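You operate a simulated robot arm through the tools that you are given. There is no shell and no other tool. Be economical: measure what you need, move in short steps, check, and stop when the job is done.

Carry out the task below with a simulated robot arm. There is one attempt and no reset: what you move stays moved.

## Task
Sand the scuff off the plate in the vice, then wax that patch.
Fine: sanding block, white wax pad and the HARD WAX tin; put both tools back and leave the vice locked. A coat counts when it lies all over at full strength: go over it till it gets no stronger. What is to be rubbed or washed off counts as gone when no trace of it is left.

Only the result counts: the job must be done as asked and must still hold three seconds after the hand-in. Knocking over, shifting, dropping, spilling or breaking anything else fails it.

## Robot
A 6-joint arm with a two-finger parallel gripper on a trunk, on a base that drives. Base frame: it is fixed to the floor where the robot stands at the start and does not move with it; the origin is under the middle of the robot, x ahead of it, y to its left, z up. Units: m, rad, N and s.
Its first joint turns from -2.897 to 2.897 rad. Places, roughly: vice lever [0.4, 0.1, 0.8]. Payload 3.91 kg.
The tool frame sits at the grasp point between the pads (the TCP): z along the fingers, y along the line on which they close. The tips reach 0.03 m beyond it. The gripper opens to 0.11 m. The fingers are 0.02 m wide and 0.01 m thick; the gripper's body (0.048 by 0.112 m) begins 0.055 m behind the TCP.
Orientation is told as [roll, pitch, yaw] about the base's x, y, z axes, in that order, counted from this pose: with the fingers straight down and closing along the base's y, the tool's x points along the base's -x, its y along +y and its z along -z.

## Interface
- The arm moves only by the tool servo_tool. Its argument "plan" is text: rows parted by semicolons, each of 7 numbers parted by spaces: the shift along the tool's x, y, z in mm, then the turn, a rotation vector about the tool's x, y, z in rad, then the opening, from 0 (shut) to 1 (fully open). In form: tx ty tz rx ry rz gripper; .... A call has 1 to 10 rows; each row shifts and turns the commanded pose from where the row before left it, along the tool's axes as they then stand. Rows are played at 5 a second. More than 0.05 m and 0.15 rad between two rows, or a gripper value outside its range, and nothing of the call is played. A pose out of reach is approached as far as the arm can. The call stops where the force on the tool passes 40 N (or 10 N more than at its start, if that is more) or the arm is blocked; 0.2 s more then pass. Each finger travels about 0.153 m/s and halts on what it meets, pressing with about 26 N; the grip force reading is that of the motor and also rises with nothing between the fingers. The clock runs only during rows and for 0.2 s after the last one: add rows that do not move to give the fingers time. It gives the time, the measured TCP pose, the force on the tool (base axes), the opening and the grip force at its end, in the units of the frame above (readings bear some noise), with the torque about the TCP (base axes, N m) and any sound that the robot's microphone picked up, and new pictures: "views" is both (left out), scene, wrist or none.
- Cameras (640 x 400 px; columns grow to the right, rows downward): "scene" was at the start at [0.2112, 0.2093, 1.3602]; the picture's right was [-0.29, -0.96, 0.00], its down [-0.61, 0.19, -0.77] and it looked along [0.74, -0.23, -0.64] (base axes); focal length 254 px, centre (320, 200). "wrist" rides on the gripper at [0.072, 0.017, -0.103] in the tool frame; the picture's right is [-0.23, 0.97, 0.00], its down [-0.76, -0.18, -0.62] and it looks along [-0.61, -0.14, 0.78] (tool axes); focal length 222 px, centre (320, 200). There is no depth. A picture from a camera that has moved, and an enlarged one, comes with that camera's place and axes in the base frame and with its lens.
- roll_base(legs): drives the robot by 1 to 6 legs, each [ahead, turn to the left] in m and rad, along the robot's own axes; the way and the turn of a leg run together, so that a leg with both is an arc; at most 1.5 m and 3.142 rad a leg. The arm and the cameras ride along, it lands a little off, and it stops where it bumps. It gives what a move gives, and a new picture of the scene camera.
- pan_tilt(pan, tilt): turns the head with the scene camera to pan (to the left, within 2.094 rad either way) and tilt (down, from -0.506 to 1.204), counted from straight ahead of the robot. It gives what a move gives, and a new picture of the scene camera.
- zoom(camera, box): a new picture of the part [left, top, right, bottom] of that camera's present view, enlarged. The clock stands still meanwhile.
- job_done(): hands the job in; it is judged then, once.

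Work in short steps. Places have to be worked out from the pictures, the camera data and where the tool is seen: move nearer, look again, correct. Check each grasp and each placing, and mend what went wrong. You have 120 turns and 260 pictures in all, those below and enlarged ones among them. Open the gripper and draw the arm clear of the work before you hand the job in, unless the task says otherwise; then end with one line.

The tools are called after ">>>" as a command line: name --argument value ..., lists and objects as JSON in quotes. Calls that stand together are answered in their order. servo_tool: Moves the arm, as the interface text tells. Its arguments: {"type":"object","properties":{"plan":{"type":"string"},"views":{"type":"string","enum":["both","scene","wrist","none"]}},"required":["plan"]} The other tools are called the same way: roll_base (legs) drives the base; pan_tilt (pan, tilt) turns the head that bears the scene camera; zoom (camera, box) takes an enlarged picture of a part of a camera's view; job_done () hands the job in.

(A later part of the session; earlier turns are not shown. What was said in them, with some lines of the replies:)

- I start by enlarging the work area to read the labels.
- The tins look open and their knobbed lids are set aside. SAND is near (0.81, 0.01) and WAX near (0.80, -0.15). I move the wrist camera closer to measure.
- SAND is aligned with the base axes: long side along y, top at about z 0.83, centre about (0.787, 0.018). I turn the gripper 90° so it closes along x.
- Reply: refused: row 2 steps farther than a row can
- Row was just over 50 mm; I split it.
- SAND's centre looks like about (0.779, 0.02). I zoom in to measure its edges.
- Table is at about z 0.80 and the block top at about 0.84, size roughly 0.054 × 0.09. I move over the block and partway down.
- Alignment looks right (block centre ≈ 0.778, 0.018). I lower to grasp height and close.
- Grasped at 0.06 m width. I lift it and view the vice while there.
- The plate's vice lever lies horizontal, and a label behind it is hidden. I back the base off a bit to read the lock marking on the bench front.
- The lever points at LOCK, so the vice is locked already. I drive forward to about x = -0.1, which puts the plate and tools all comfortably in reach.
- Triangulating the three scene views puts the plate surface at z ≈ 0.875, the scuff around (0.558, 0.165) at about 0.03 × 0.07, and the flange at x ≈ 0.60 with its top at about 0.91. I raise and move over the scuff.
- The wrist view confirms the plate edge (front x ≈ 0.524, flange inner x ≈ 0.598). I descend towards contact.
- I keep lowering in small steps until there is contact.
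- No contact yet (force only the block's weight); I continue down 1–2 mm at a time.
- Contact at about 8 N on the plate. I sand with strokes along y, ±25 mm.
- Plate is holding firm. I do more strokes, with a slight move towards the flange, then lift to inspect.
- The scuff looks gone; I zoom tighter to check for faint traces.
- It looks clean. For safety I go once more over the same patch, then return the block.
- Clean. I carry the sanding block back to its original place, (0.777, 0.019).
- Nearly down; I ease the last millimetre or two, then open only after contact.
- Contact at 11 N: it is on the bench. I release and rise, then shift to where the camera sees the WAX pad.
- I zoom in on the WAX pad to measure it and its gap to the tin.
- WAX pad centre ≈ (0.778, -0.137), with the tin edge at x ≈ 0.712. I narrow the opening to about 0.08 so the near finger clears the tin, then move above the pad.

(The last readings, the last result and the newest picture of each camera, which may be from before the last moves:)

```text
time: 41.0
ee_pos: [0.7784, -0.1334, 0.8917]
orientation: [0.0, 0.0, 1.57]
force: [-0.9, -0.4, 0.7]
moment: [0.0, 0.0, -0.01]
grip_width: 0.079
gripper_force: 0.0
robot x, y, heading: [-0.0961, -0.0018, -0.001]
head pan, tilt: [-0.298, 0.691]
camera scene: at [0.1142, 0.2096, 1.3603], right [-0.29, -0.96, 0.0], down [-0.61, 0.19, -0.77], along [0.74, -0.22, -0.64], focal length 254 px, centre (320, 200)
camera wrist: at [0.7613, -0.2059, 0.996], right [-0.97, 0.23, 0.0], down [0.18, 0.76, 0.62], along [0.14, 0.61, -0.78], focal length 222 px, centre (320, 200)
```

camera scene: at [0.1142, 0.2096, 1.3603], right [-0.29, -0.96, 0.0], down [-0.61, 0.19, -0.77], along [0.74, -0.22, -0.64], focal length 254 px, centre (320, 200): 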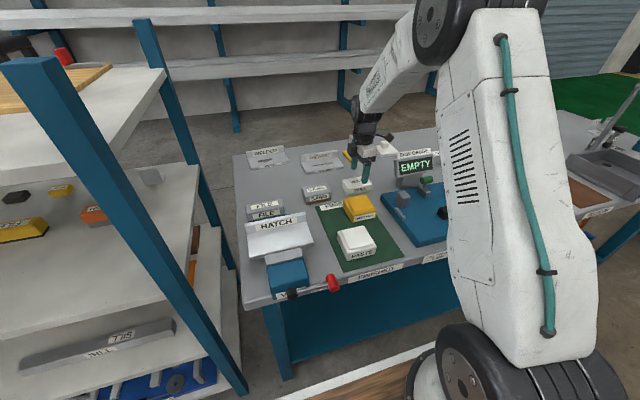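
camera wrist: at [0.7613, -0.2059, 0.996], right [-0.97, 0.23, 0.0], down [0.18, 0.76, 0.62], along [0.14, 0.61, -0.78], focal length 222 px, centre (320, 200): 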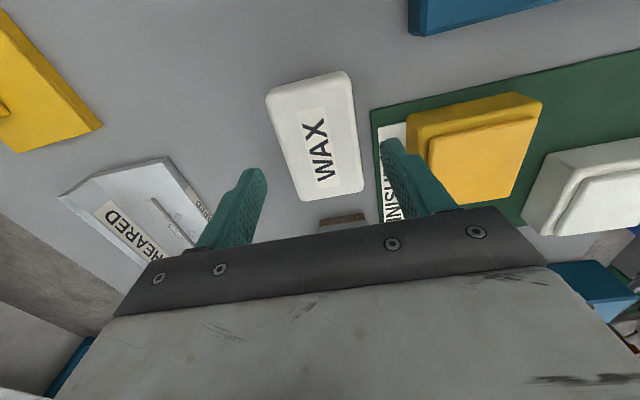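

The pad is centred between the fingers. I descend and close.

>>> servo_tool --plan "0 0 20 0 0 0 0.72;0 0 20 0 0 0 0.72;0 0 10 0 0 0 0.72;0 0 0 0 0 0 0.2;0 0 0 0 0 0 0.2;0 0 0 0 0 0 0.2;0 0 -30 0 0 0 0.2;0 0 -40 0 0 0 0.2;0 0 -40 0 0 0 0.2;0 0 0 0 0 0 0.2"

>>> zoom --camera "scene" --box '[300, 150, 428, 230]'

```text
time: 43.2
ee_pos: [0.7776, -0.1318, 0.9533]
orientation: [0.001, 0.002, 1.57]
force: [0.6, 0.2, -0.9]
moment: [-0.02, 0.01, -0.03]
grip_width: 0.0596
gripper_force: 25.6
robot x, y, heading: [-0.098, 0.0018, 0.006]
head pan, tilt: [-0.298, 0.691]
camera scene: at [0.1144, 0.2096, 1.3602], right [-0.29, -0.96, 0.0], down [-0.61, 0.19, -0.77], along [0.74, -0.23, -0.64], focal length 254 px, centre (320, 200)
camera wrist: at [0.7594, -0.2043, 1.0573], right [-0.97, 0.23, 0.0], down [0.18, 0.76, 0.62], along [0.14, 0.61, -0.78], focal length 222 px, centre (320, 200)
```

scene: 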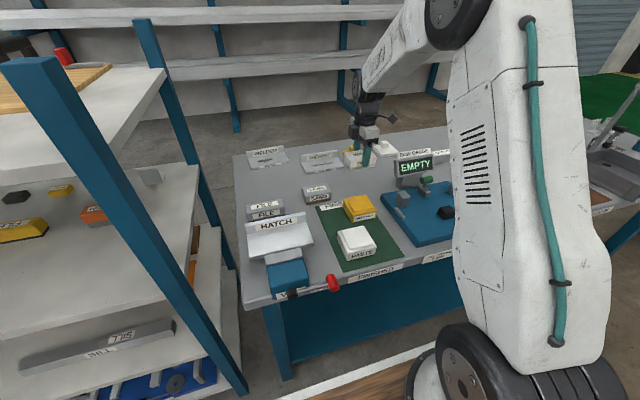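
wrist: 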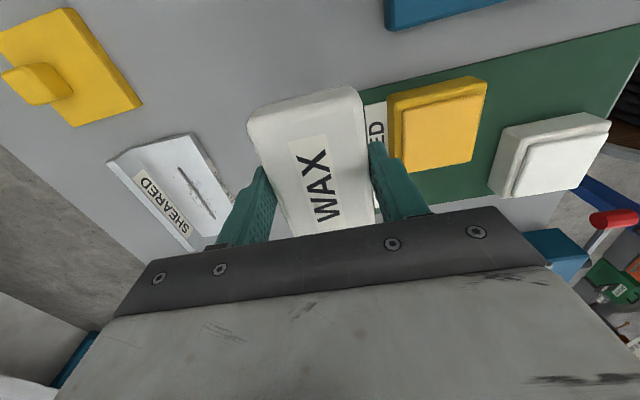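

```text
5.00 times, centred on (364, 190) of scene
camera zoom: at [0.1144, 0.2096, 1.3602], right [-0.29, -0.96, 0.0], down [-0.61, 0.19, -0.77], along [0.74, -0.23, -0.64], focal length 1269 px, centre (100, 250)
```

zoom: 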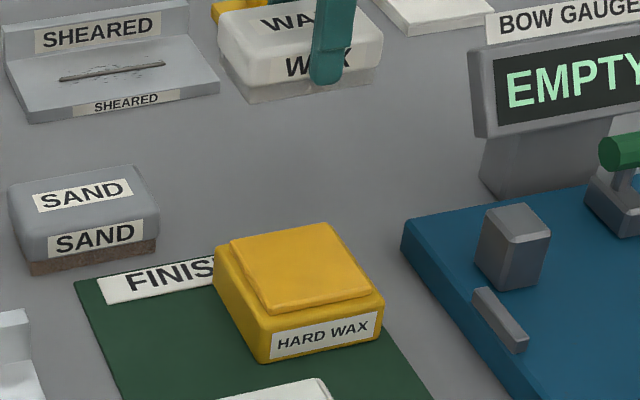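

Pad held at about 0.06 wide. The tin top centre triangulates to (0.664, -0.095, 0.84), so I move above it and down to just short of contact.

>>> servo_tool --plan "-12 38 0 0 0 0 0.2;-12 38 0 0 0 0 0.2;-12 37 0 0 0 0 0.2;0 0 25 0 0 0 0.2;0 0 25 0 0 0 0.2;0 0 0 0 0 0 0.2" --views "wrist"

>>> zoom --camera "scene" --box '[300, 170, 428, 250]'

```text
time: 44.6
ee_pos: [0.663, -0.0967, 0.9013]
orientation: [-0.001, 0.0, 1.569]
force: [0.5, -0.6, -1.3]
moment: [0.01, 0.0, 0.05]
grip_width: 0.0596
gripper_force: 26.4
robot x, y, heading: [-0.0966, -0.0021, 0.004]
head pan, tilt: [-0.298, 0.691]
camera wrist: at [0.6451, -0.1687, 1.0044], right [-0.97, 0.23, 0.0], down [0.18, 0.76, 0.62], along [0.14, 0.61, -0.78], focal length 222 px, centre (320, 200)
```

wrist: 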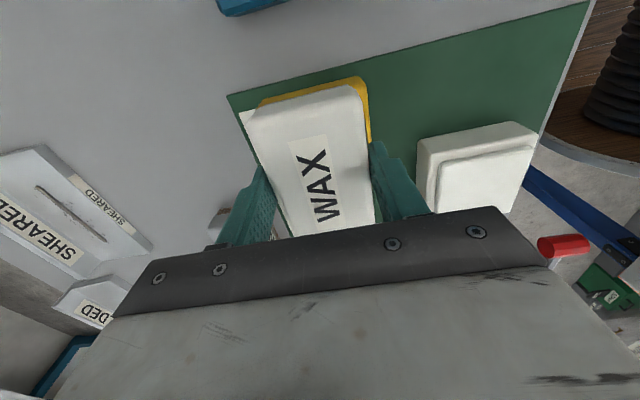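

```text
5.00 times, centred on (364, 210) of scene
camera zoom: at [0.1142, 0.2096, 1.3602], right [-0.29, -0.96, 0.0], down [-0.61, 0.19, -0.77], along [0.74, -0.23, -0.64], focal length 1269 px, centre (100, 150)
```

zoom: 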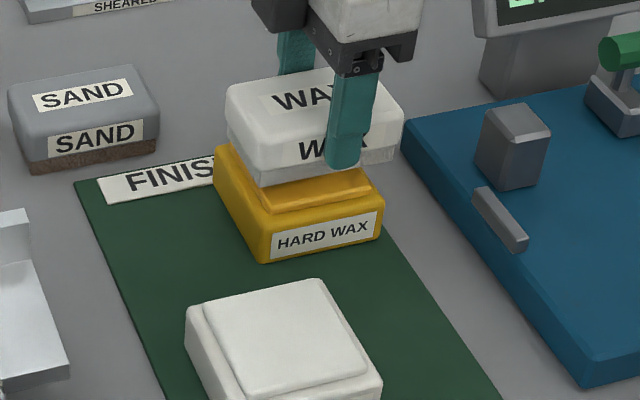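

Over the tin. I lower gently to contact with the wax.

>>> servo_tool --plan "0 3 8 0 0 0 0.2;0 0 4 0 0 0 0.2;0 0 2 0 0 0 0.2;0 0 2 0 0 0 0.2;0 0 0 0 0 0 0.2" --views "none"

```text
time: 45.8
ee_pos: [0.6614, -0.0985, 0.8886]
orientation: [-0.002, -0.001, 1.571]
force: [-6.2, 1.3, 22.6]
moment: [-0.01, 0.26, 0.03]
grip_width: 0.0598
gripper_force: 26.1
robot x, y, heading: [-0.0956, -0.0002, 0.005]
head pan, tilt: [-0.298, 0.691]
```

Contact at 22 N. I ease off a little, dwell, then lift and look for wax pick-up.

>>> servo_tool --plan "0 0 -1.5 0 0 0 0.2;0 0 0 0 0 0 0.2;4 0 0 0 0 0 0.2;-8 0 0 0 0 0 0.2;4 0 0 0 0 0 0.2;0 0 0 0 0 0 0.2" --views "none"

>>> servo_tool --plan "0 0 -10 0 0 0 0.2;0 0 -40 0 0 0 0.2;0 0 -45 0 0 0 0.2;0 0 0 0 0 0 0.2" --views "none"

>>> zoom --camera "scene" --box '[300, 130, 428, 210]'

>>> zoom --camera "scene" --box '[300, 170, 428, 250]'

```text
time: 47.2
ee_pos: [0.6602, -0.0964, 0.8894]
orientation: [0.002, 0.0, 1.571]
force: [0.4, 0.3, -0.3]
moment: [0.01, 0.02, -0.01]
grip_width: 0.0594
gripper_force: 25.7
robot x, y, heading: [-0.0978, -0.0009, 0.003]
head pan, tilt: [-0.298, 0.691]
```

```text
time: 48.2
ee_pos: [0.6606, -0.0949, 0.9877]
orientation: [0.0, 0.0, 1.572]
force: [-0.1, 0.0, -0.9]
moment: [0.0, -0.04, 0.0]
grip_width: 0.0595
gripper_force: 25.9
robot x, y, heading: [-0.0996, -0.0035, 0.0]
head pan, tilt: [-0.298, 0.691]
```

```text
5.00 times, centred on (364, 170) of scene
camera zoom: at [0.1144, 0.2096, 1.3602], right [-0.29, -0.96, 0.0], down [-0.61, 0.19, -0.77], along [0.74, -0.23, -0.64], focal length 1269 px, centre (100, 350)
```

zoom: 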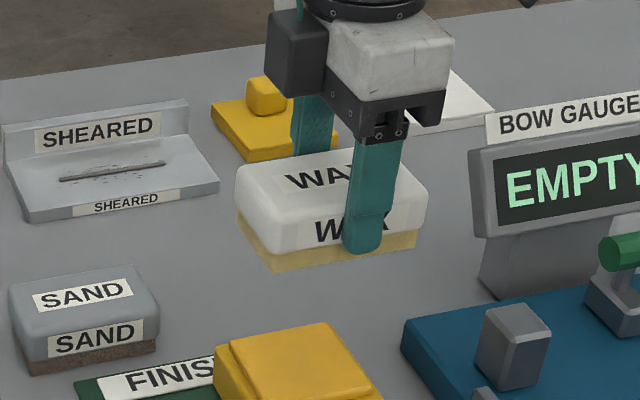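

```text
5.00 times, centred on (364, 210) of scene
camera zoom: at [0.1144, 0.2096, 1.3602], right [-0.29, -0.96, 0.0], down [-0.61, 0.19, -0.77], along [0.74, -0.23, -0.64], focal length 1269 px, centre (100, 150)
```

zoom: 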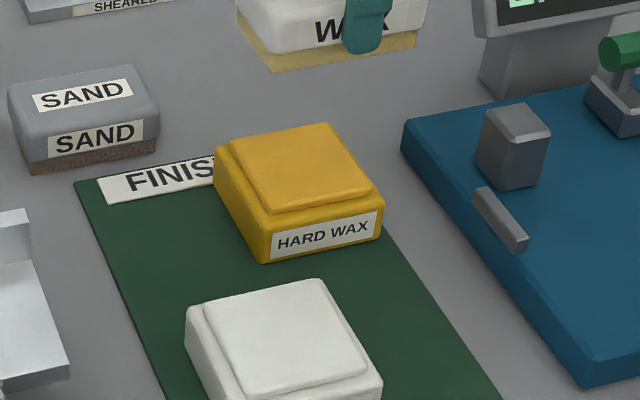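

The pad sole turned yellow (loaded) and the tin hasn't moved. I carry it over to the sanded patch.

>>> servo_tool --plan "0 0 -15 0 0 0 0.2;-43 18 0 0 0 0 0.2;-43 18 0 0 0 0 0.2;-43 18 0 0 0 0 0.2;-43 18 0 0 0 0 0.2;-43 18 0 0 0 0 0.2;-43 19 0 0 0 0 0.2;0 0 40 0 0 0 0.2;0 0 35 0 0 0 0.2;0 0 0 0 0 0 0.2" --views "none"

>>> zoom --camera "scene" --box '[220, 190, 348, 270]'

```text
time: 50.4
ee_pos: [0.5501, 0.1598, 0.9222]
orientation: [0.002, 0.0, 1.569]
force: [-0.3, -0.3, -0.9]
moment: [-0.02, 0.02, 0.01]
grip_width: 0.0595
gripper_force: 26.4
robot x, y, heading: [-0.101, -0.001, 0.007]
head pan, tilt: [-0.298, 0.691]
```

```text
5.00 times, centred on (284, 230) of scene
camera zoom: at [0.1142, 0.2097, 1.3602], right [-0.29, -0.96, 0.0], down [-0.61, 0.19, -0.77], along [0.74, -0.23, -0.64], focal length 1269 px, centre (500, 50)
```

zoom: 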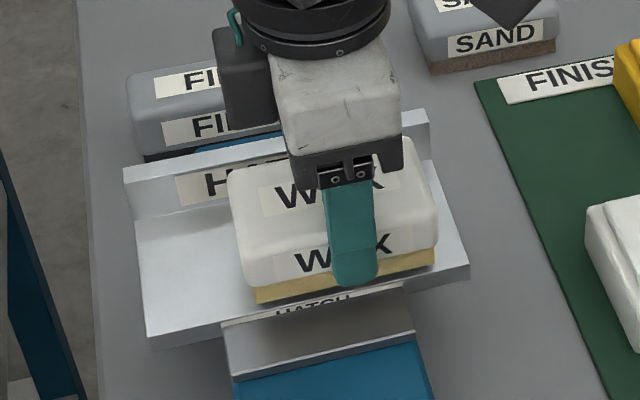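

>>> servo_tool --plan "-3 0 2 0 0 0 0.2;0 0 2 0 0 0 0.2;0 0 1 0 0 0 0.2;0 0 1 0 0 0 0.2;0 0 0 0 0 0 0.2" --views "none"

```text
time: 51.6
ee_pos: [0.5509, 0.1641, 0.919]
orientation: [0.0, 0.0, 1.572]
force: [0.0, -1.3, -1.1]
moment: [-0.02, 0.0, 0.0]
grip_width: 0.0597
gripper_force: 26.1
robot x, y, heading: [-0.0986, 0.0008, -0.002]
head pan, tilt: [-0.298, 0.691]
```

>>> servo_tool --plan "0 0 1 0 0 0 0.2;0 0 1 0 0 0 0.2;0 0 1 0 0 0 0.2;0 0 0 0 0 0 0.2" --views "none"

```text
time: 52.6
ee_pos: [0.5526, 0.165, 0.915]
orientation: [0.0, 0.001, 1.57]
force: [0.6, -0.6, -2.0]
moment: [0.01, 0.0, 0.01]
grip_width: 0.0596
gripper_force: 25.6
robot x, y, heading: [-0.0984, -0.0009, -0.002]
head pan, tilt: [-0.298, 0.691]
```

>>> servo_tool --plan "0 0 1 0 0 0 0.2;0 0 1 0 0 0 0.2;0 0 0 0 0 0 0.2" --views "none"

```text
time: 53.4
ee_pos: [0.5523, 0.1653, 0.9135]
orientation: [-0.005, -0.002, 1.571]
force: [-1.2, 5.0, 22.3]
moment: [-0.03, 0.08, 0.0]
grip_width: 0.0595
gripper_force: 26.2
robot x, y, heading: [-0.0976, 0.0001, 0.003]
head pan, tilt: [-0.298, 0.691]
```

Contact at about 22 N. I wax with strokes along y and a small x shift.

>>> servo_tool --plan "-13 0 -0.3 0 0 0 0.2;-13 0 0 0 0 0 0.2;13 0 0 0 0 0 0.2;13 0 0 0 0 0 0.2;13 0 0 0 0 0 0.2;13 0 0 0 0 0 0.2;-13 -2 0 0 0 0 0.2;-13 -2 0 0 0 0 0.2;-13 0 0 0 0 0 0.2;-13 0 0 0 0 0 0.2" --views "none"

>>> servo_tool --plan "13 0 0 0 0 0 0.2;13 0 0 0 0 0 0.2;13 0 0 0 0 0 0.2;13 0 0 0 0 0 0.2;-13 4 0 0 0 0 0.2;-13 0 0 0 0 0 0.2;0 0 -20 0 0 0 0.2;0 0 -45 0 0 0 0.2;0 0 -45 0 0 0 0.2;0 0 0 0 0 0 0.2" --views "none"

>>> zoom --camera "scene" --box '[236, 215, 316, 265]'

>>> zoom --camera "scene" --box '[220, 170, 348, 250]'

```text
time: 55.6
ee_pos: [0.5566, 0.1906, 0.9144]
orientation: [-0.001, 0.0, 1.573]
force: [0.0, -0.5, -0.3]
moment: [0.03, 0.0, -0.02]
grip_width: 0.0594
gripper_force: 26.0
robot x, y, heading: [-0.0977, -0.0016, -0.004]
head pan, tilt: [-0.298, 0.691]
```

```text
time: 57.8
ee_pos: [0.5496, 0.1617, 1.0215]
orientation: [-0.001, -0.001, 1.571]
force: [0.1, 0.0, -1.2]
moment: [-0.01, -0.01, 0.02]
grip_width: 0.0595
gripper_force: 26.4
robot x, y, heading: [-0.0962, -0.0003, 0.003]
head pan, tilt: [-0.298, 0.691]
```

```text
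8.00 times, centred on (276, 240) of scene
camera zoom: at [0.1143, 0.2097, 1.3602], right [-0.29, -0.96, 0.0], down [-0.61, 0.19, -0.77], along [0.74, -0.23, -0.64], focal length 2030 px, centre (672, -120)
```

zoom: 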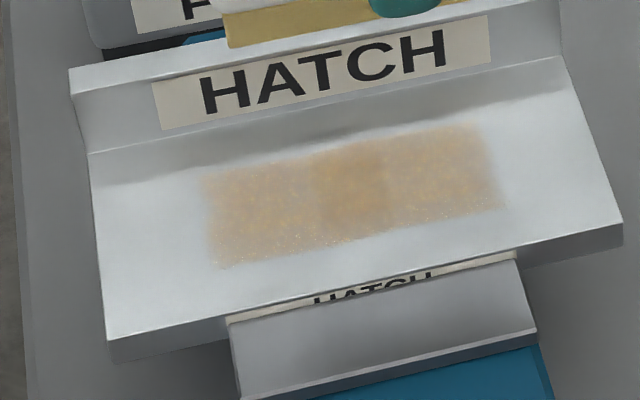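

```text
5.00 times, centred on (284, 210) of scene
camera zoom: at [0.1143, 0.2097, 1.3602], right [-0.29, -0.96, 0.0], down [-0.61, 0.19, -0.77], along [0.74, -0.23, -0.64], focal length 1269 px, centre (500, 150)
```

zoom: 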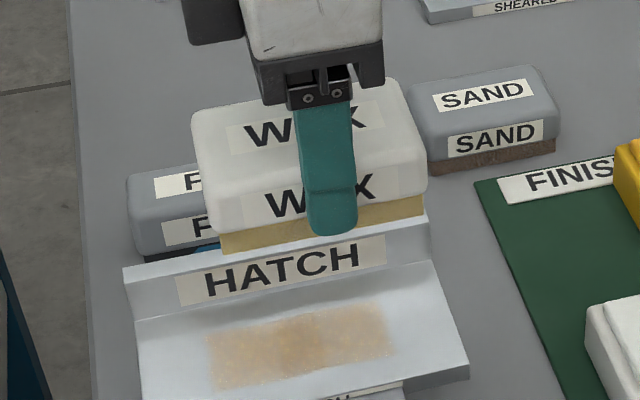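

Wax is depositing, but the coat is uneven and sits a bit left of where the scuff was. I go back down slightly deeper and continue, shifting towards -y.

>>> servo_tool --plan "0 0 45 0 0 0 0.2;10 0 45 0 0 0 0.2;0 -2 18 0 0 0 0.2;0 0 2.5 0 0 0 0.2;0 0 0 0 0 0 0.2" --views "none"

```text
time: 59.0
ee_pos: [0.5532, 0.1543, 0.9123]
orientation: [-0.002, -0.002, 1.572]
force: [-4.2, -2.7, 23.8]
moment: [0.0, 0.15, -0.01]
grip_width: 0.0597
gripper_force: 25.5
robot x, y, heading: [-0.104, 0.0001, 0.003]
head pan, tilt: [-0.298, 0.691]
```

>>> servo_tool --plan "10 0 0 0 0 0 0.2;10 0 0 0 0 0 0.2;-10 0 0 0 0 0 0.2;-10 0 0 0 0 0 0.2;-10 0 0 0 0 0 0.2;-10 0 0 0 0 0 0.2;0 0 0 0 0 0 0.2" --views "none"

>>> servo_tool --plan "10 0 0 0 0 0 0.2;10 0 0 0 0 0 0.2;10 0 0 0 0 0 0.2;10 0 0 0 0 0 0.2;-10 0 0 0 0 0 0.2;-10 0 0 0 0 0 0.2;0 0 0 0 0 0 0.2" --views "none"

```text
time: 60.6
ee_pos: [0.5531, 0.1743, 0.914]
orientation: [0.0, -0.002, 1.571]
force: [0.3, 0.3, -0.6]
moment: [-0.03, -0.01, 0.01]
grip_width: 0.0595
gripper_force: 25.7
robot x, y, heading: [-0.0985, -0.0019, 0.006]
head pan, tilt: [-0.298, 0.691]
```

```text
time: 62.2
ee_pos: [0.5529, 0.1545, 0.914]
orientation: [-0.001, 0.0, 1.572]
force: [-0.8, -0.9, -0.5]
moment: [0.02, -0.02, -0.03]
grip_width: 0.0597
gripper_force: 25.7
robot x, y, heading: [-0.0961, 0.0006, -0.002]
head pan, tilt: [-0.298, 0.691]
```

Contact is lost after the first strokes (the pad creeps up in the grip), so I press in a little during the strokes.

>>> servo_tool --plan "0 0 0.7 0 0 0 0.2;0 0 0.7 0 0 0 0.2;0 0 0 0 0 0 0.2" --views "none"

>>> servo_tool --plan "10 0 0 0 0 0 0.2;10 0 0 0 0 0 0.2;0 0 0 0 0 0 0.2" --views "none"

```text
time: 63.0
ee_pos: [0.5537, 0.1544, 0.912]
orientation: [-0.001, 0.0, 1.57]
force: [-5.7, -1.6, 22.9]
moment: [0.01, 0.16, -0.02]
grip_width: 0.0598
gripper_force: 26.2
robot x, y, heading: [-0.0959, 0.002, 0.003]
head pan, tilt: [-0.298, 0.691]
```

```text
time: 63.8
ee_pos: [0.5556, 0.1317, 0.9096]
orientation: [0.0, 0.001, 1.569]
force: [0.0, 7.0, 19.0]
moment: [0.32, -0.02, 0.04]
grip_width: 0.0595
gripper_force: 26.9
robot x, y, heading: [-0.0939, 0.0003, -0.0]
head pan, tilt: [-0.298, 0.691]
```

Good contact now (19 N). I stroke across towards +y and back.

>>> servo_tool --plan "-10 0 0 0 0 0 0.2;-10 0 0 0 0 0 0.2;-10 0 0 0 0 0 0.2;-10 0 0.2 0 0 0 0.2;-10 0 0.2 0 0 0 0.2;0 0 0 0 0 0 0.2" --views "none"

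>>> servo_tool --plan "10 0 0.3 0 0 0 0.2;10 0 0.3 0 0 0 0.2;10 0 0.3 0 0 0 0.2;10 0 0 0 0 0 0.2;10 0 0 0 0 0 0.2;0 0 0 0 0 0 0.2" --views "none"

```text
time: 65.2
ee_pos: [0.5536, 0.183, 0.912]
orientation: [-0.001, 0.001, 1.572]
force: [0.5, -0.1, -0.7]
moment: [0.02, 0.01, -0.03]
grip_width: 0.0597
gripper_force: 26.7
robot x, y, heading: [-0.0956, -0.001, 0.003]
head pan, tilt: [-0.298, 0.691]
```

```text
time: 66.6
ee_pos: [0.5547, 0.132, 0.9101]
orientation: [-0.001, 0.001, 1.571]
force: [0.6, 2.3, 12.2]
moment: [-0.02, 0.1, -0.02]
grip_width: 0.0595
gripper_force: 26.1
robot x, y, heading: [-0.0972, 0.0006, 0.006]
head pan, tilt: [-0.298, 0.691]
```

I lift and inspect the coat.

>>> servo_tool --plan "-10 0 0 0 0 0 0.2;-10 0 0.3 0 0 0 0.2;0 0 -20 0 0 0 0.2;0 0 -45 0 0 0 0.2;0 0 -45 0 0 0 0.2;0 0 0 0 0 0 0.2" --views "none"

>>> zoom --camera "scene" --box '[236, 215, 316, 265]'

>>> zoom --camera "scene" --box '[220, 170, 348, 250]'

```text
time: 68.0
ee_pos: [0.554, 0.1542, 1.0213]
orientation: [0.002, 0.002, 1.572]
force: [0.2, 0.8, -0.4]
moment: [-0.04, 0.0, -0.01]
grip_width: 0.0596
gripper_force: 25.4
robot x, y, heading: [-0.0965, -0.0011, 0.0]
head pan, tilt: [-0.298, 0.691]
```

```text
8.00 times, centred on (276, 240) of scene
camera zoom: at [0.1143, 0.2097, 1.3602], right [-0.29, -0.96, 0.0], down [-0.61, 0.19, -0.77], along [0.74, -0.23, -0.64], focal length 2030 px, centre (672, -120)
```

zoom: 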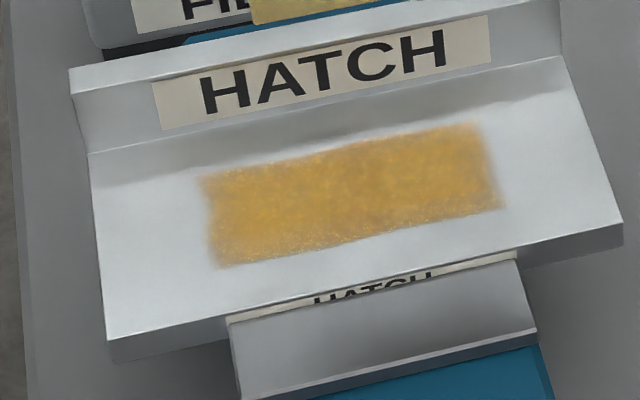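

```text
5.00 times, centred on (284, 210) of scene
camera zoom: at [0.1143, 0.2097, 1.3602], right [-0.29, -0.96, 0.0], down [-0.61, 0.19, -0.77], along [0.74, -0.23, -0.64], focal length 1269 px, centre (500, 150)
```

zoom: 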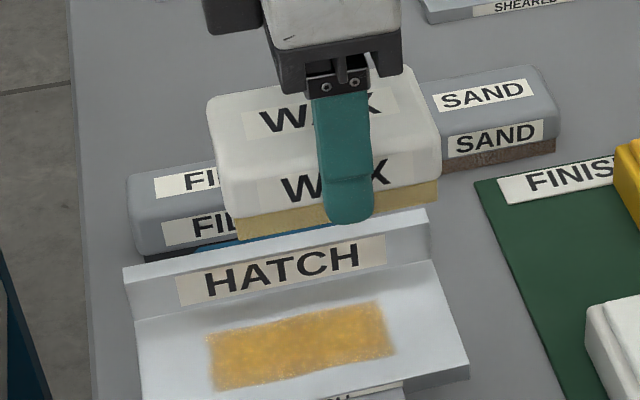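

The coat is a fixed patch about (0.535–0.576, 0.134–0.223), now stronger but still mottled. I continue strokes centred on y ≈ 0.178.

>>> servo_tool --plan "0 0 45 0 0 0 0.2;-12 0 45 0 0 0 0.2;-12 0 18 0 0 0 0.2;0 0 2 0 0 0 0.2;0 0 0.8 0 0 0 0.2;0 0 0 0 0 0 0.2" --views "none"

```text
time: 69.4
ee_pos: [0.5571, 0.1791, 0.91]
orientation: [-0.001, 0.001, 1.57]
force: [1.8, -1.6, 8.8]
moment: [-0.29, 0.06, 0.06]
grip_width: 0.0597
gripper_force: 26.3
robot x, y, heading: [-0.0981, -0.0006, -0.001]
head pan, tilt: [-0.298, 0.691]
```

>>> servo_tool --plan "-10 0 0.3 0 0 0 0.2;-10 0 0.3 0 0 0 0.2;10 0 0 0 0 0 0.2;10 0 0 0 0 0 0.2;10 0 0 0 0 0 0.2;10 0 0 0 0 0 0.2;-10 0 0.3 0 0 0 0.2;-10 0 0.3 0 0 0 0.2;0 0 0 0 0 0 0.2" --views "none"

>>> servo_tool --plan "-10 2 0.2 0 0 0 0.2;-10 0 0 0 0 0 0.2;10 0 0 0 0 0 0.2;10 0 0 0 0 0 0.2;10 0 0 0 0 0 0.2;10 0 0 0 0 0 0.2;-10 -2 0.2 0 0 0 0.2;-10 0 0 0 0 0 0.2;0 0 0 0 0 0 0.2" --views "none"

>>> servo_tool --plan "0 0 -20 0 0 0 0.2;0 0 -45 0 0 0 0.2;0 0 -45 0 0 0 0.2;0 0 0 0 0 0 0.2" --views "none"

>>> zoom --camera "scene" --box '[236, 215, 316, 265]'

```text
time: 71.4
ee_pos: [0.5538, 0.1777, 0.9091]
orientation: [0.0, 0.0, 1.569]
force: [0.6, -5.7, 20.0]
moment: [-0.21, -0.02, 0.1]
grip_width: 0.0593
gripper_force: 26.4
robot x, y, heading: [-0.0969, -0.0015, 0.005]
head pan, tilt: [-0.298, 0.691]
```

```text
time: 73.4
ee_pos: [0.5538, 0.1768, 0.9089]
orientation: [0.0, 0.001, 1.571]
force: [1.7, -2.4, 4.0]
moment: [-0.01, -0.04, 0.0]
grip_width: 0.0597
gripper_force: 26.1
robot x, y, heading: [-0.0944, -0.0034, 0.0]
head pan, tilt: [-0.298, 0.691]
```

```text
time: 74.4
ee_pos: [0.5508, 0.1772, 1.0193]
orientation: [0.001, 0.001, 1.571]
force: [0.6, -0.5, -0.4]
moment: [-0.01, 0.02, -0.02]
grip_width: 0.0596
gripper_force: 25.7
robot x, y, heading: [-0.0923, 0.001, 0.003]
head pan, tilt: [-0.298, 0.691]
```

```text
8.00 times, centred on (276, 240) of scene
camera zoom: at [0.1143, 0.2097, 1.3602], right [-0.29, -0.96, 0.0], down [-0.61, 0.19, -0.77], along [0.74, -0.23, -0.64], focal length 2030 px, centre (672, -120)
```

zoom: 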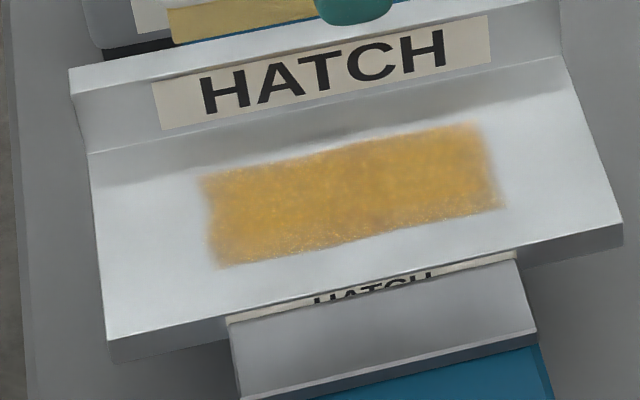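

The change is small: either near saturation or the pad is running low. I reload at the tin and make another pass to be sure.

>>> servo_tool --plan "39 -16 0 0 0 0 0.2;39 -16 0 0 0 0 0.2;39 -16 0 0 0 0 0.2;39 -16 0 0 0 0 0.2;39 -16 0 0 0 0 0.2;39 -16 0 0 0 0 0.2;39 -15 0 0 0 0 0.2;0 0 45 0 0 0 0.2;0 0 45 0 0 0 0.2;0 0 35 0 0 0 0.2" --views "none"

>>> zoom --camera "scene" --box '[300, 160, 428, 240]'

```text
time: 76.6
ee_pos: [0.6631, -0.0944, 0.8905]
orientation: [0.001, 0.001, 1.572]
force: [0.0, 0.6, -0.4]
moment: [-0.01, -0.01, 0.0]
grip_width: 0.0596
gripper_force: 26.1
robot x, y, heading: [-0.1033, 0.0014, 0.002]
head pan, tilt: [-0.298, 0.691]
```

```text
5.00 times, centred on (364, 200) of scene
camera zoom: at [0.114, 0.2096, 1.3603], right [-0.29, -0.96, 0.0], down [-0.61, 0.19, -0.77], along [0.74, -0.23, -0.64], focal length 1269 px, centre (100, 200)
```

zoom: 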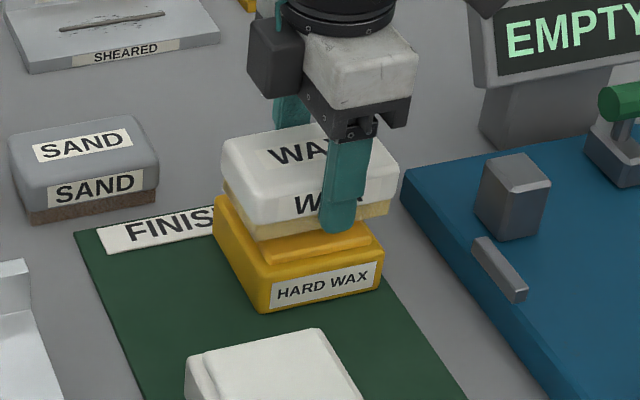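

The sole is paler than before, so it was using up its wax. I lower the pad for another load.

>>> servo_tool --plan "0 0 2 0 0 0 0.2;0 0 1 0 0 0 0.2;0 0 1 0 0 0 0.2;0 0 1 0 0 0 0.2;0 0 0 0 0 0 0.2" --views "none"

```text
time: 77.8
ee_pos: [0.6656, -0.0962, 0.8866]
orientation: [0.0, -0.001, 1.571]
force: [-0.5, 1.5, -1.4]
moment: [-0.01, -0.02, 0.01]
grip_width: 0.0596
gripper_force: 26.4
robot x, y, heading: [-0.0937, 0.0018, 0.006]
head pan, tilt: [-0.298, 0.691]
```

>>> servo_tool --plan "0 0 1 0 0 0 0.2;0 0 1 0 0 0 0.2;0 0 0.5 0 0 0 0.2;0 0 0 0 0 0 0.2" --views "none"

```text
time: 78.8
ee_pos: [0.6647, -0.0951, 0.8846]
orientation: [0.0, 0.001, 1.571]
force: [0.2, 0.5, -0.4]
moment: [-0.03, 0.0, -0.06]
grip_width: 0.0595
gripper_force: 25.5
robot x, y, heading: [-0.0957, 0.0008, 0.006]
head pan, tilt: [-0.298, 0.691]
```

>>> servo_tool --plan "0 0 0.8 0 0 0 0.2;0 0 0.8 0 0 0 0.2;0 0 0.4 0 0 0 0.2;0 0 0 0 0 0 0.2" --views "none"

```text
time: 79.8
ee_pos: [0.6651, -0.096, 0.8829]
orientation: [-0.001, 0.0, 1.571]
force: [-0.1, 0.9, -0.1]
moment: [-0.01, 0.0, -0.02]
grip_width: 0.0593
gripper_force: 26.0
robot x, y, heading: [-0.0984, 0.0013, 0.005]
head pan, tilt: [-0.298, 0.691]
```

>>> servo_tool --plan "0 0 0.8 0 0 0 0.2;0 0 0.8 0 0 0 0.2;0 0 0 0 0 0 0.2" --views "none"

>>> zoom --camera "scene" --box '[300, 160, 428, 240]'

```text
time: 80.6
ee_pos: [0.6643, -0.0943, 0.8814]
orientation: [-0.003, 0.001, 1.57]
force: [-0.1, -0.5, 7.9]
moment: [0.13, 0.13, 0.01]
grip_width: 0.0595
gripper_force: 26.4
robot x, y, heading: [-0.094, -0.0001, -0.0]
head pan, tilt: [-0.298, 0.691]
```

```text
5.00 times, centred on (364, 200) of scene
camera zoom: at [0.114, 0.2096, 1.3603], right [-0.29, -0.96, 0.0], down [-0.61, 0.19, -0.77], along [0.74, -0.23, -0.64], focal length 1269 px, centre (100, 200)
```

zoom: 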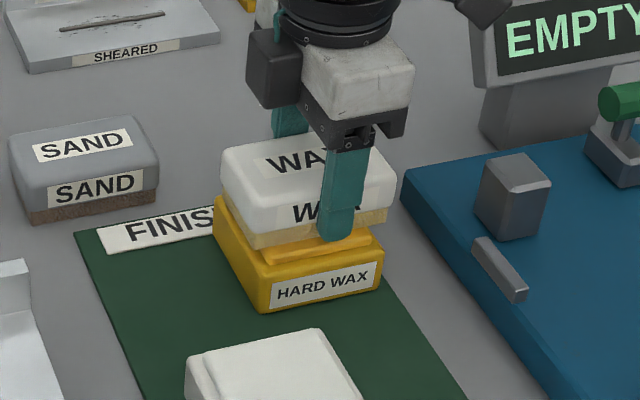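

Contact (8 N). I dwell, then lift and return to the plate, stopping just above it.

>>> servo_tool --plan "0 0 0.6 0 0 0 0.2;0 0 0 0 0 0 0.2;0 0 0 0 0 0 0.2;0 0 -12 0 0 0 0.2;0 0 -43 0 0 0 0.2;0 0 -43 0 0 0 0.2;0 0 -40 0 0 0 0.2;0 0 0 0 0 0 0.2" --views "none"

>>> zoom --camera "scene" --box '[300, 130, 428, 210]'

>>> servo_tool --plan "-39 16 0 0 0 0 0.2;-39 16 0 0 0 0 0.2;-39 16 0 0 0 0 0.2;-39 16 0 0 0 0 0.2;-39 16 0 0 0 0 0.2;-39 16 0 0 0 0 0.2;-39 14 0 0 0 0 0.2;0 0 40 0 0 0 0.2;0 0 40 0 0 0 0.2;0 0 20 0 0 0 0.2" --views "none"

```text
time: 82.4
ee_pos: [0.6686, -0.096, 1.0202]
orientation: [0.0, 0.001, 1.569]
force: [1.0, -0.6, -1.2]
moment: [0.01, 0.02, 0.01]
grip_width: 0.0594
gripper_force: 25.9
robot x, y, heading: [-0.0939, 0.0029, -0.003]
head pan, tilt: [-0.298, 0.691]
```

```text
5.00 times, centred on (364, 170) of scene
camera zoom: at [0.1144, 0.2096, 1.3602], right [-0.29, -0.96, 0.0], down [-0.61, 0.19, -0.77], along [0.74, -0.23, -0.64], focal length 1269 px, centre (100, 350)
```

zoom: 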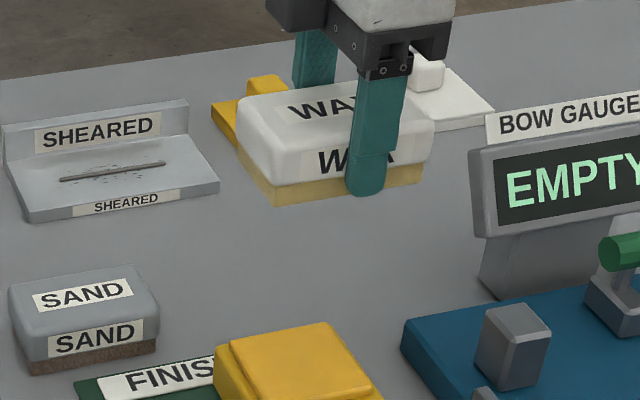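

```text
time: 84.6
ee_pos: [0.5539, 0.1797, 0.9185]
orientation: [0.0, 0.0, 1.57]
force: [0.2, 0.4, -1.4]
moment: [-0.03, -0.01, 0.02]
grip_width: 0.0597
gripper_force: 25.9
robot x, y, heading: [-0.0964, -0.0016, 0.004]
head pan, tilt: [-0.298, 0.691]
```

Pad recharged. I lower to contact.

>>> servo_tool --plan "0 0 4 0 0 0 0.2;0 0 3 0 0 0 0.2;0 0 2 0 0 0 0.2;0 0 1 0 0 0 0.2;0 0 0 0 0 0 0.2" --views "none"

```text
time: 85.8
ee_pos: [0.5549, 0.1782, 0.9089]
orientation: [-0.001, 0.0, 1.57]
force: [1.0, -0.4, -0.1]
moment: [0.0, 0.03, 0.03]
grip_width: 0.0594
gripper_force: 25.9
robot x, y, heading: [-0.0969, 0.0005, -0.004]
head pan, tilt: [-0.298, 0.691]
```

>>> servo_tool --plan "0 0 0.8 0 0 0 0.2;0 0 0.8 0 0 0 0.2;0 0 0.6 0 0 0 0.2;0 0 0 0 0 0 0.2" --views "none"

```text
time: 86.8
ee_pos: [0.5553, 0.1776, 0.9071]
orientation: [-0.001, 0.0, 1.571]
force: [-3.2, 2.5, 23.2]
moment: [0.02, 0.13, -0.03]
grip_width: 0.0598
gripper_force: 25.7
robot x, y, heading: [-0.0971, 0.0001, 0.004]
head pan, tilt: [-0.298, 0.691]
```

Good contact. I stroke with slight infeed to keep the pressure.

>>> servo_tool --plan "-10 0 0.2 0 0 0 0.2;-10 0 0.2 0 0 0 0.2;10 0 0.2 0 0 0 0.2;10 0 0.2 0 0 0 0.2;10 0 0 0 0 0 0.2;10 0 0 0 0 0 0.2;-10 0 0.2 0 0 0 0.2;-10 0 0.2 0 0 0 0.2;0 0 0 0 0 0 0.2" --views "none"

>>> servo_tool --plan "-10 2 0.2 0 0 0 0.2;-10 0 0 0 0 0 0.2;10 0 0 0 0 0 0.2;10 0 0 0 0 0 0.2;10 -4 0 0 0 0 0.2;10 0 0 0 0 0 0.2;-10 0 0.2 0 0 0 0.2;-10 2 0.2 0 0 0 0.2;0 0 0 0 0 0 0.2" --views "none"

>>> servo_tool --plan "0 0 -20 0 0 0 0.2;0 0 -45 0 0 0 0.2;0 0 -45 0 0 0 0.2;0 0 0 0 0 0 0.2" --views "none"

>>> zoom --camera "scene" --box '[236, 215, 316, 265]'

```text
time: 88.8
ee_pos: [0.5556, 0.1765, 0.9056]
orientation: [0.0, 0.001, 1.571]
force: [1.8, -8.1, 21.4]
moment: [-0.14, 0.0, -0.02]
grip_width: 0.0595
gripper_force: 26.1
robot x, y, heading: [-0.0959, 0.0026, -0.002]
head pan, tilt: [-0.298, 0.691]
```

```text
time: 90.8
ee_pos: [0.5561, 0.1755, 0.9044]
orientation: [0.0, 0.001, 1.571]
force: [2.9, -6.7, 17.1]
moment: [-0.22, -0.03, 0.02]
grip_width: 0.0594
gripper_force: 26.3
robot x, y, heading: [-0.0956, 0.0039, 0.001]
head pan, tilt: [-0.298, 0.691]
```

```text
time: 91.8
ee_pos: [0.555, 0.1775, 1.016]
orientation: [0.001, 0.001, 1.572]
force: [-0.1, -0.2, -1.1]
moment: [-0.01, 0.0, 0.03]
grip_width: 0.0597
gripper_force: 25.8
robot x, y, heading: [-0.0931, -0.0025, -0.005]
head pan, tilt: [-0.298, 0.691]
```

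```text
8.00 times, centred on (276, 240) of scene
camera zoom: at [0.1143, 0.2097, 1.3602], right [-0.29, -0.96, 0.0], down [-0.61, 0.19, -0.77], along [0.74, -0.23, -0.64], focal length 2030 px, centre (672, -120)
```

zoom: 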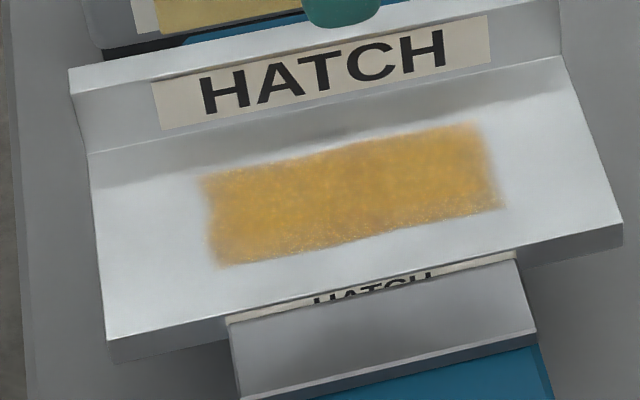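

Reloaded and repeated, the coat shows no further change, so it is saturated. I return the wax pad to its place at (0.778, -0.132).

>>> servo_tool --plan "38.7 -27.9 0 0 0 0 0.2;38.7 -27.9 0 0 0 0 0.2;38.7 -27.9 0 0 0 0 0.2;38.7 -27.9 0 0 0 0 0.2;38.7 -27.9 0 0 0 0 0.2;38.7 -27.9 0 0 0 0 0.2;38.7 -27.9 0 0 0 0 0.2;38.7 -27.9 0 0 0 0 0.2;0 0 45 0 0 0 0.2;0 0 45 0 0 0 0.2" --views "none"

>>> servo_tool --plan "0 0 40 0 0 0 0.2;0 0 30 0 0 0 0.2;0 0 10 0 0 0 0.2;0 0 0 0 0 0 0.2"

```text
time: 94.0
ee_pos: [0.78, -0.1321, 0.9249]
orientation: [-0.003, -0.001, 1.571]
force: [0.1, -0.3, -0.1]
moment: [-0.03, 0.0, -0.01]
grip_width: 0.0595
gripper_force: 26.4
robot x, y, heading: [-0.0964, 0.0023, 0.001]
head pan, tilt: [-0.298, 0.691]
```

```text
time: 95.0
ee_pos: [0.7793, -0.1315, 0.8445]
orientation: [0.001, -0.001, 1.57]
force: [-0.4, 0.4, -1.2]
moment: [0.04, -0.03, 0.02]
grip_width: 0.0595
gripper_force: 26.2
robot x, y, heading: [-0.0978, -0.0008, -0.0]
head pan, tilt: [-0.298, 0.691]
camera scene: at [0.1143, 0.2096, 1.3602], right [-0.29, -0.96, 0.0], down [-0.61, 0.19, -0.77], along [0.74, -0.23, -0.64], focal length 254 px, centre (320, 200)
camera wrist: at [0.7617, -0.2037, 0.9475], right [-0.97, 0.23, 0.0], down [0.18, 0.76, 0.62], along [0.14, 0.61, -0.78], focal length 222 px, centre (320, 200)
```

scene: 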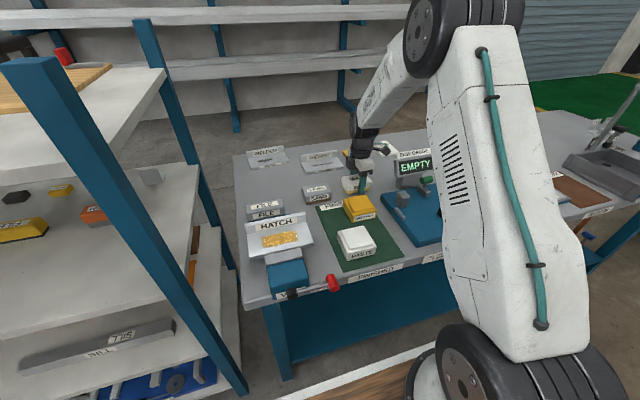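
wrist: 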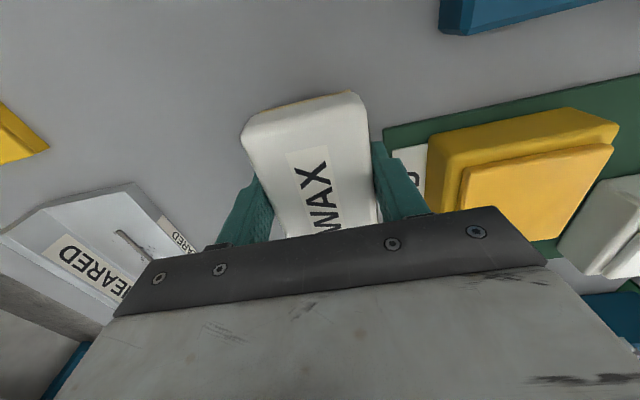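

Over its spot. I lower gently to the bench.

>>> servo_tool --plan "0 0 3 0 0 0 0.2;0 0 2 0 0 0 0.2;0 0 1 0 0 0 0.2;0 0 1 0 0 0 0.2;0 0 0 0 0 0 0.2" --views "none"

```text
time: 96.2
ee_pos: [0.7796, -0.1324, 0.8377]
orientation: [0.001, 0.001, 1.571]
force: [0.0, -0.2, -1.0]
moment: [0.0, 0.02, 0.01]
grip_width: 0.0595
gripper_force: 26.3
robot x, y, heading: [-0.0951, -0.0021, 0.001]
head pan, tilt: [-0.298, 0.691]
```

>>> servo_tool --plan "0 0 1 0 0 0 0.2;0 0 1 0 0 0 0.2;0 0 1 0 0 0 0.2;0 0 0 0 0 0 0.2" --views "none"

>>> zoom --camera "scene" --box '[310, 150, 410, 212]'

```text
time: 97.2
ee_pos: [0.7789, -0.1326, 0.8345]
orientation: [-0.001, -0.001, 1.57]
force: [0.2, -0.1, -0.8]
moment: [0.05, 0.0, 0.03]
grip_width: 0.0598
gripper_force: 26.1
robot x, y, heading: [-0.0966, -0.0004, 0.001]
head pan, tilt: [-0.298, 0.691]
```

```text
6.40 times, centred on (360, 181) of scene
camera zoom: at [0.1143, 0.2096, 1.3602], right [-0.29, -0.96, 0.0], down [-0.61, 0.19, -0.77], along [0.74, -0.23, -0.64], focal length 1624 px, centre (64, 322)
```

zoom: 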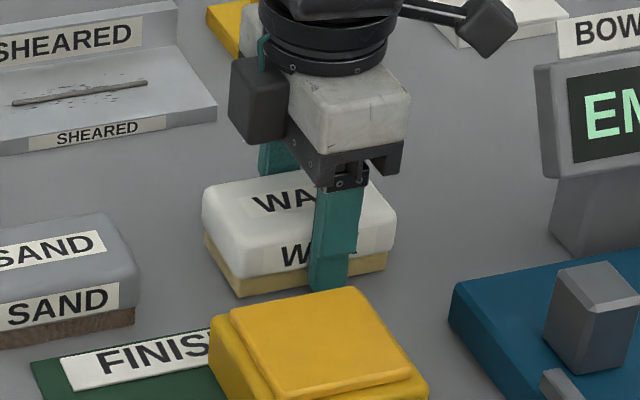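

>>> servo_tool --plan "0 0 0.8 0 0 0 0.2;0 0 0.8 0 0 0 0.2;0 0 0 0 0 0 0.2" --views "none"

```text
time: 98.0
ee_pos: [0.7793, -0.1318, 0.8327]
orientation: [0.001, -0.001, 1.57]
force: [0.4, -0.3, -1.1]
moment: [0.0, -0.01, -0.01]
grip_width: 0.0596
gripper_force: 25.9
robot x, y, heading: [-0.0976, 0.0001, 0.001]
head pan, tilt: [-0.298, 0.691]
```

>>> servo_tool --plan "0 0 0.8 0 0 0 0.2;0 0 0.7 0 0 0 0.2;0 0 0 0 0 0 0.2" --views "none"

```text
time: 98.8
ee_pos: [0.7792, -0.1322, 0.8311]
orientation: [-0.002, 0.001, 1.569]
force: [1.5, -2.5, 5.7]
moment: [0.14, 0.07, -0.03]
grip_width: 0.0597
gripper_force: 25.9
robot x, y, heading: [-0.0982, -0.0014, 0.003]
head pan, tilt: [-0.298, 0.691]
```

Bench contact. I open to 0.72 only (tin beside), rise straight up, and check.

>>> servo_tool --plan "0 0 0 0 0 0 0.72;0 0 0 0 0 0 0.72;0 0 -5 0 0 0 0.72;0 0 -30 0 0 0 0.72;0 0 -45 0 0 0 0.72;0 0 -45 0 0 0 0.72;0 0 -45 0 0 0 0.72;40 0 0 0 0 0 1;40 0 0 0 0 0 1;0 0 0 0 0 0 1"

>>> zoom --camera "scene" --box '[230, 140, 430, 265]'

>>> zoom --camera "scene" --box '[236, 215, 348, 300]'

```text
time: 101.0
ee_pos: [0.7782, -0.2115, 1.0002]
orientation: [0.001, -0.001, 1.57]
force: [-0.5, 0.6, 0.6]
moment: [0.02, -0.02, -0.03]
grip_width: 0.11
gripper_force: 0.0
robot x, y, heading: [-0.099, 0.0026, -0.002]
head pan, tilt: [-0.298, 0.691]
camera scene: at [0.1142, 0.2096, 1.3603], right [-0.29, -0.96, 0.0], down [-0.61, 0.19, -0.77], along [0.74, -0.22, -0.64], focal length 254 px, centre (320, 200)
camera wrist: at [0.7615, -0.2845, 1.1035], right [-0.97, 0.23, 0.0], down [0.18, 0.76, 0.62], along [0.14, 0.61, -0.78], focal length 222 px, centre (320, 200)
```

scene: 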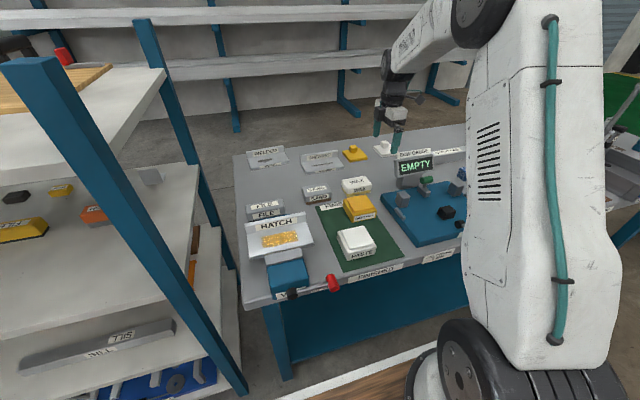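
wrist: 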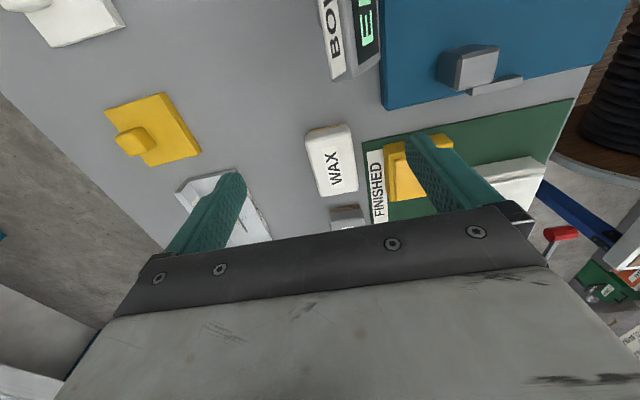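

```text
3.20 times, centred on (330, 202) of scene
camera zoom: at [0.1142, 0.2096, 1.3603], right [-0.29, -0.96, 0.0], down [-0.61, 0.19, -0.77], along [0.74, -0.22, -0.64], focal length 812 px, centre (288, 192)
```

zoom: 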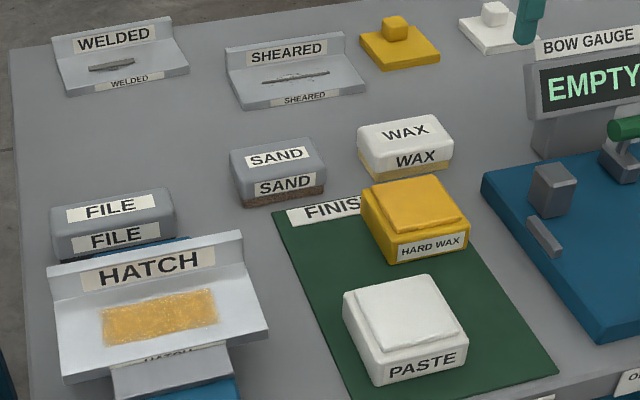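

```text
4.71 times, centred on (292, 258) of scene
camera zoom: at [0.1142, 0.2096, 1.3603], right [-0.29, -0.96, 0.0], down [-0.61, 0.19, -0.77], along [0.74, -0.22, -0.64], focal length 1194 px, centre (452, -71)
```

zoom: 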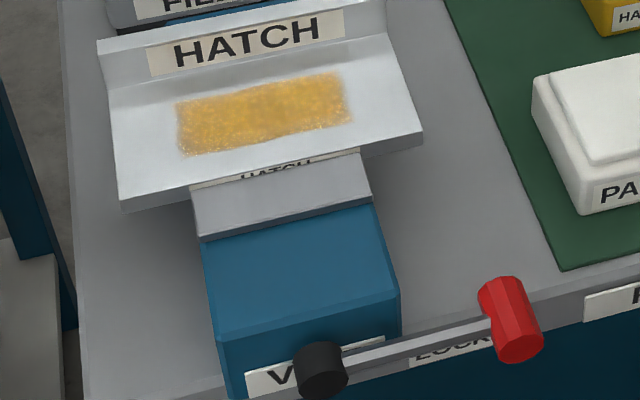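

Both tools are back and the lever is at LOCK; I take one close look at the coat in clear light.

>>> zoom --camera "scene" --box '[250, 222, 314, 262]'

```text
10.00 times, centred on (282, 242) of scene
camera zoom: at [0.1142, 0.2096, 1.3603], right [-0.29, -0.96, 0.0], down [-0.61, 0.19, -0.77], along [0.74, -0.22, -0.64], focal length 2538 px, centre (700, -220)
```

zoom: 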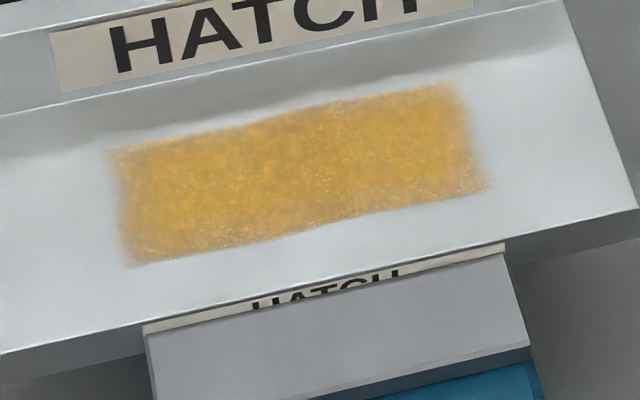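

The coat is even over the whole patch, the gripper is open and the arm is clear. I hand the job in.

>>> job_done

```text
The job is handed in.
```

I sanded the scuff off the HATCH plate until no trace showed and waxed the patch with HARD WAX until another pass added nothing. Both tools are back in place, and the vice lever is still at LOCK.
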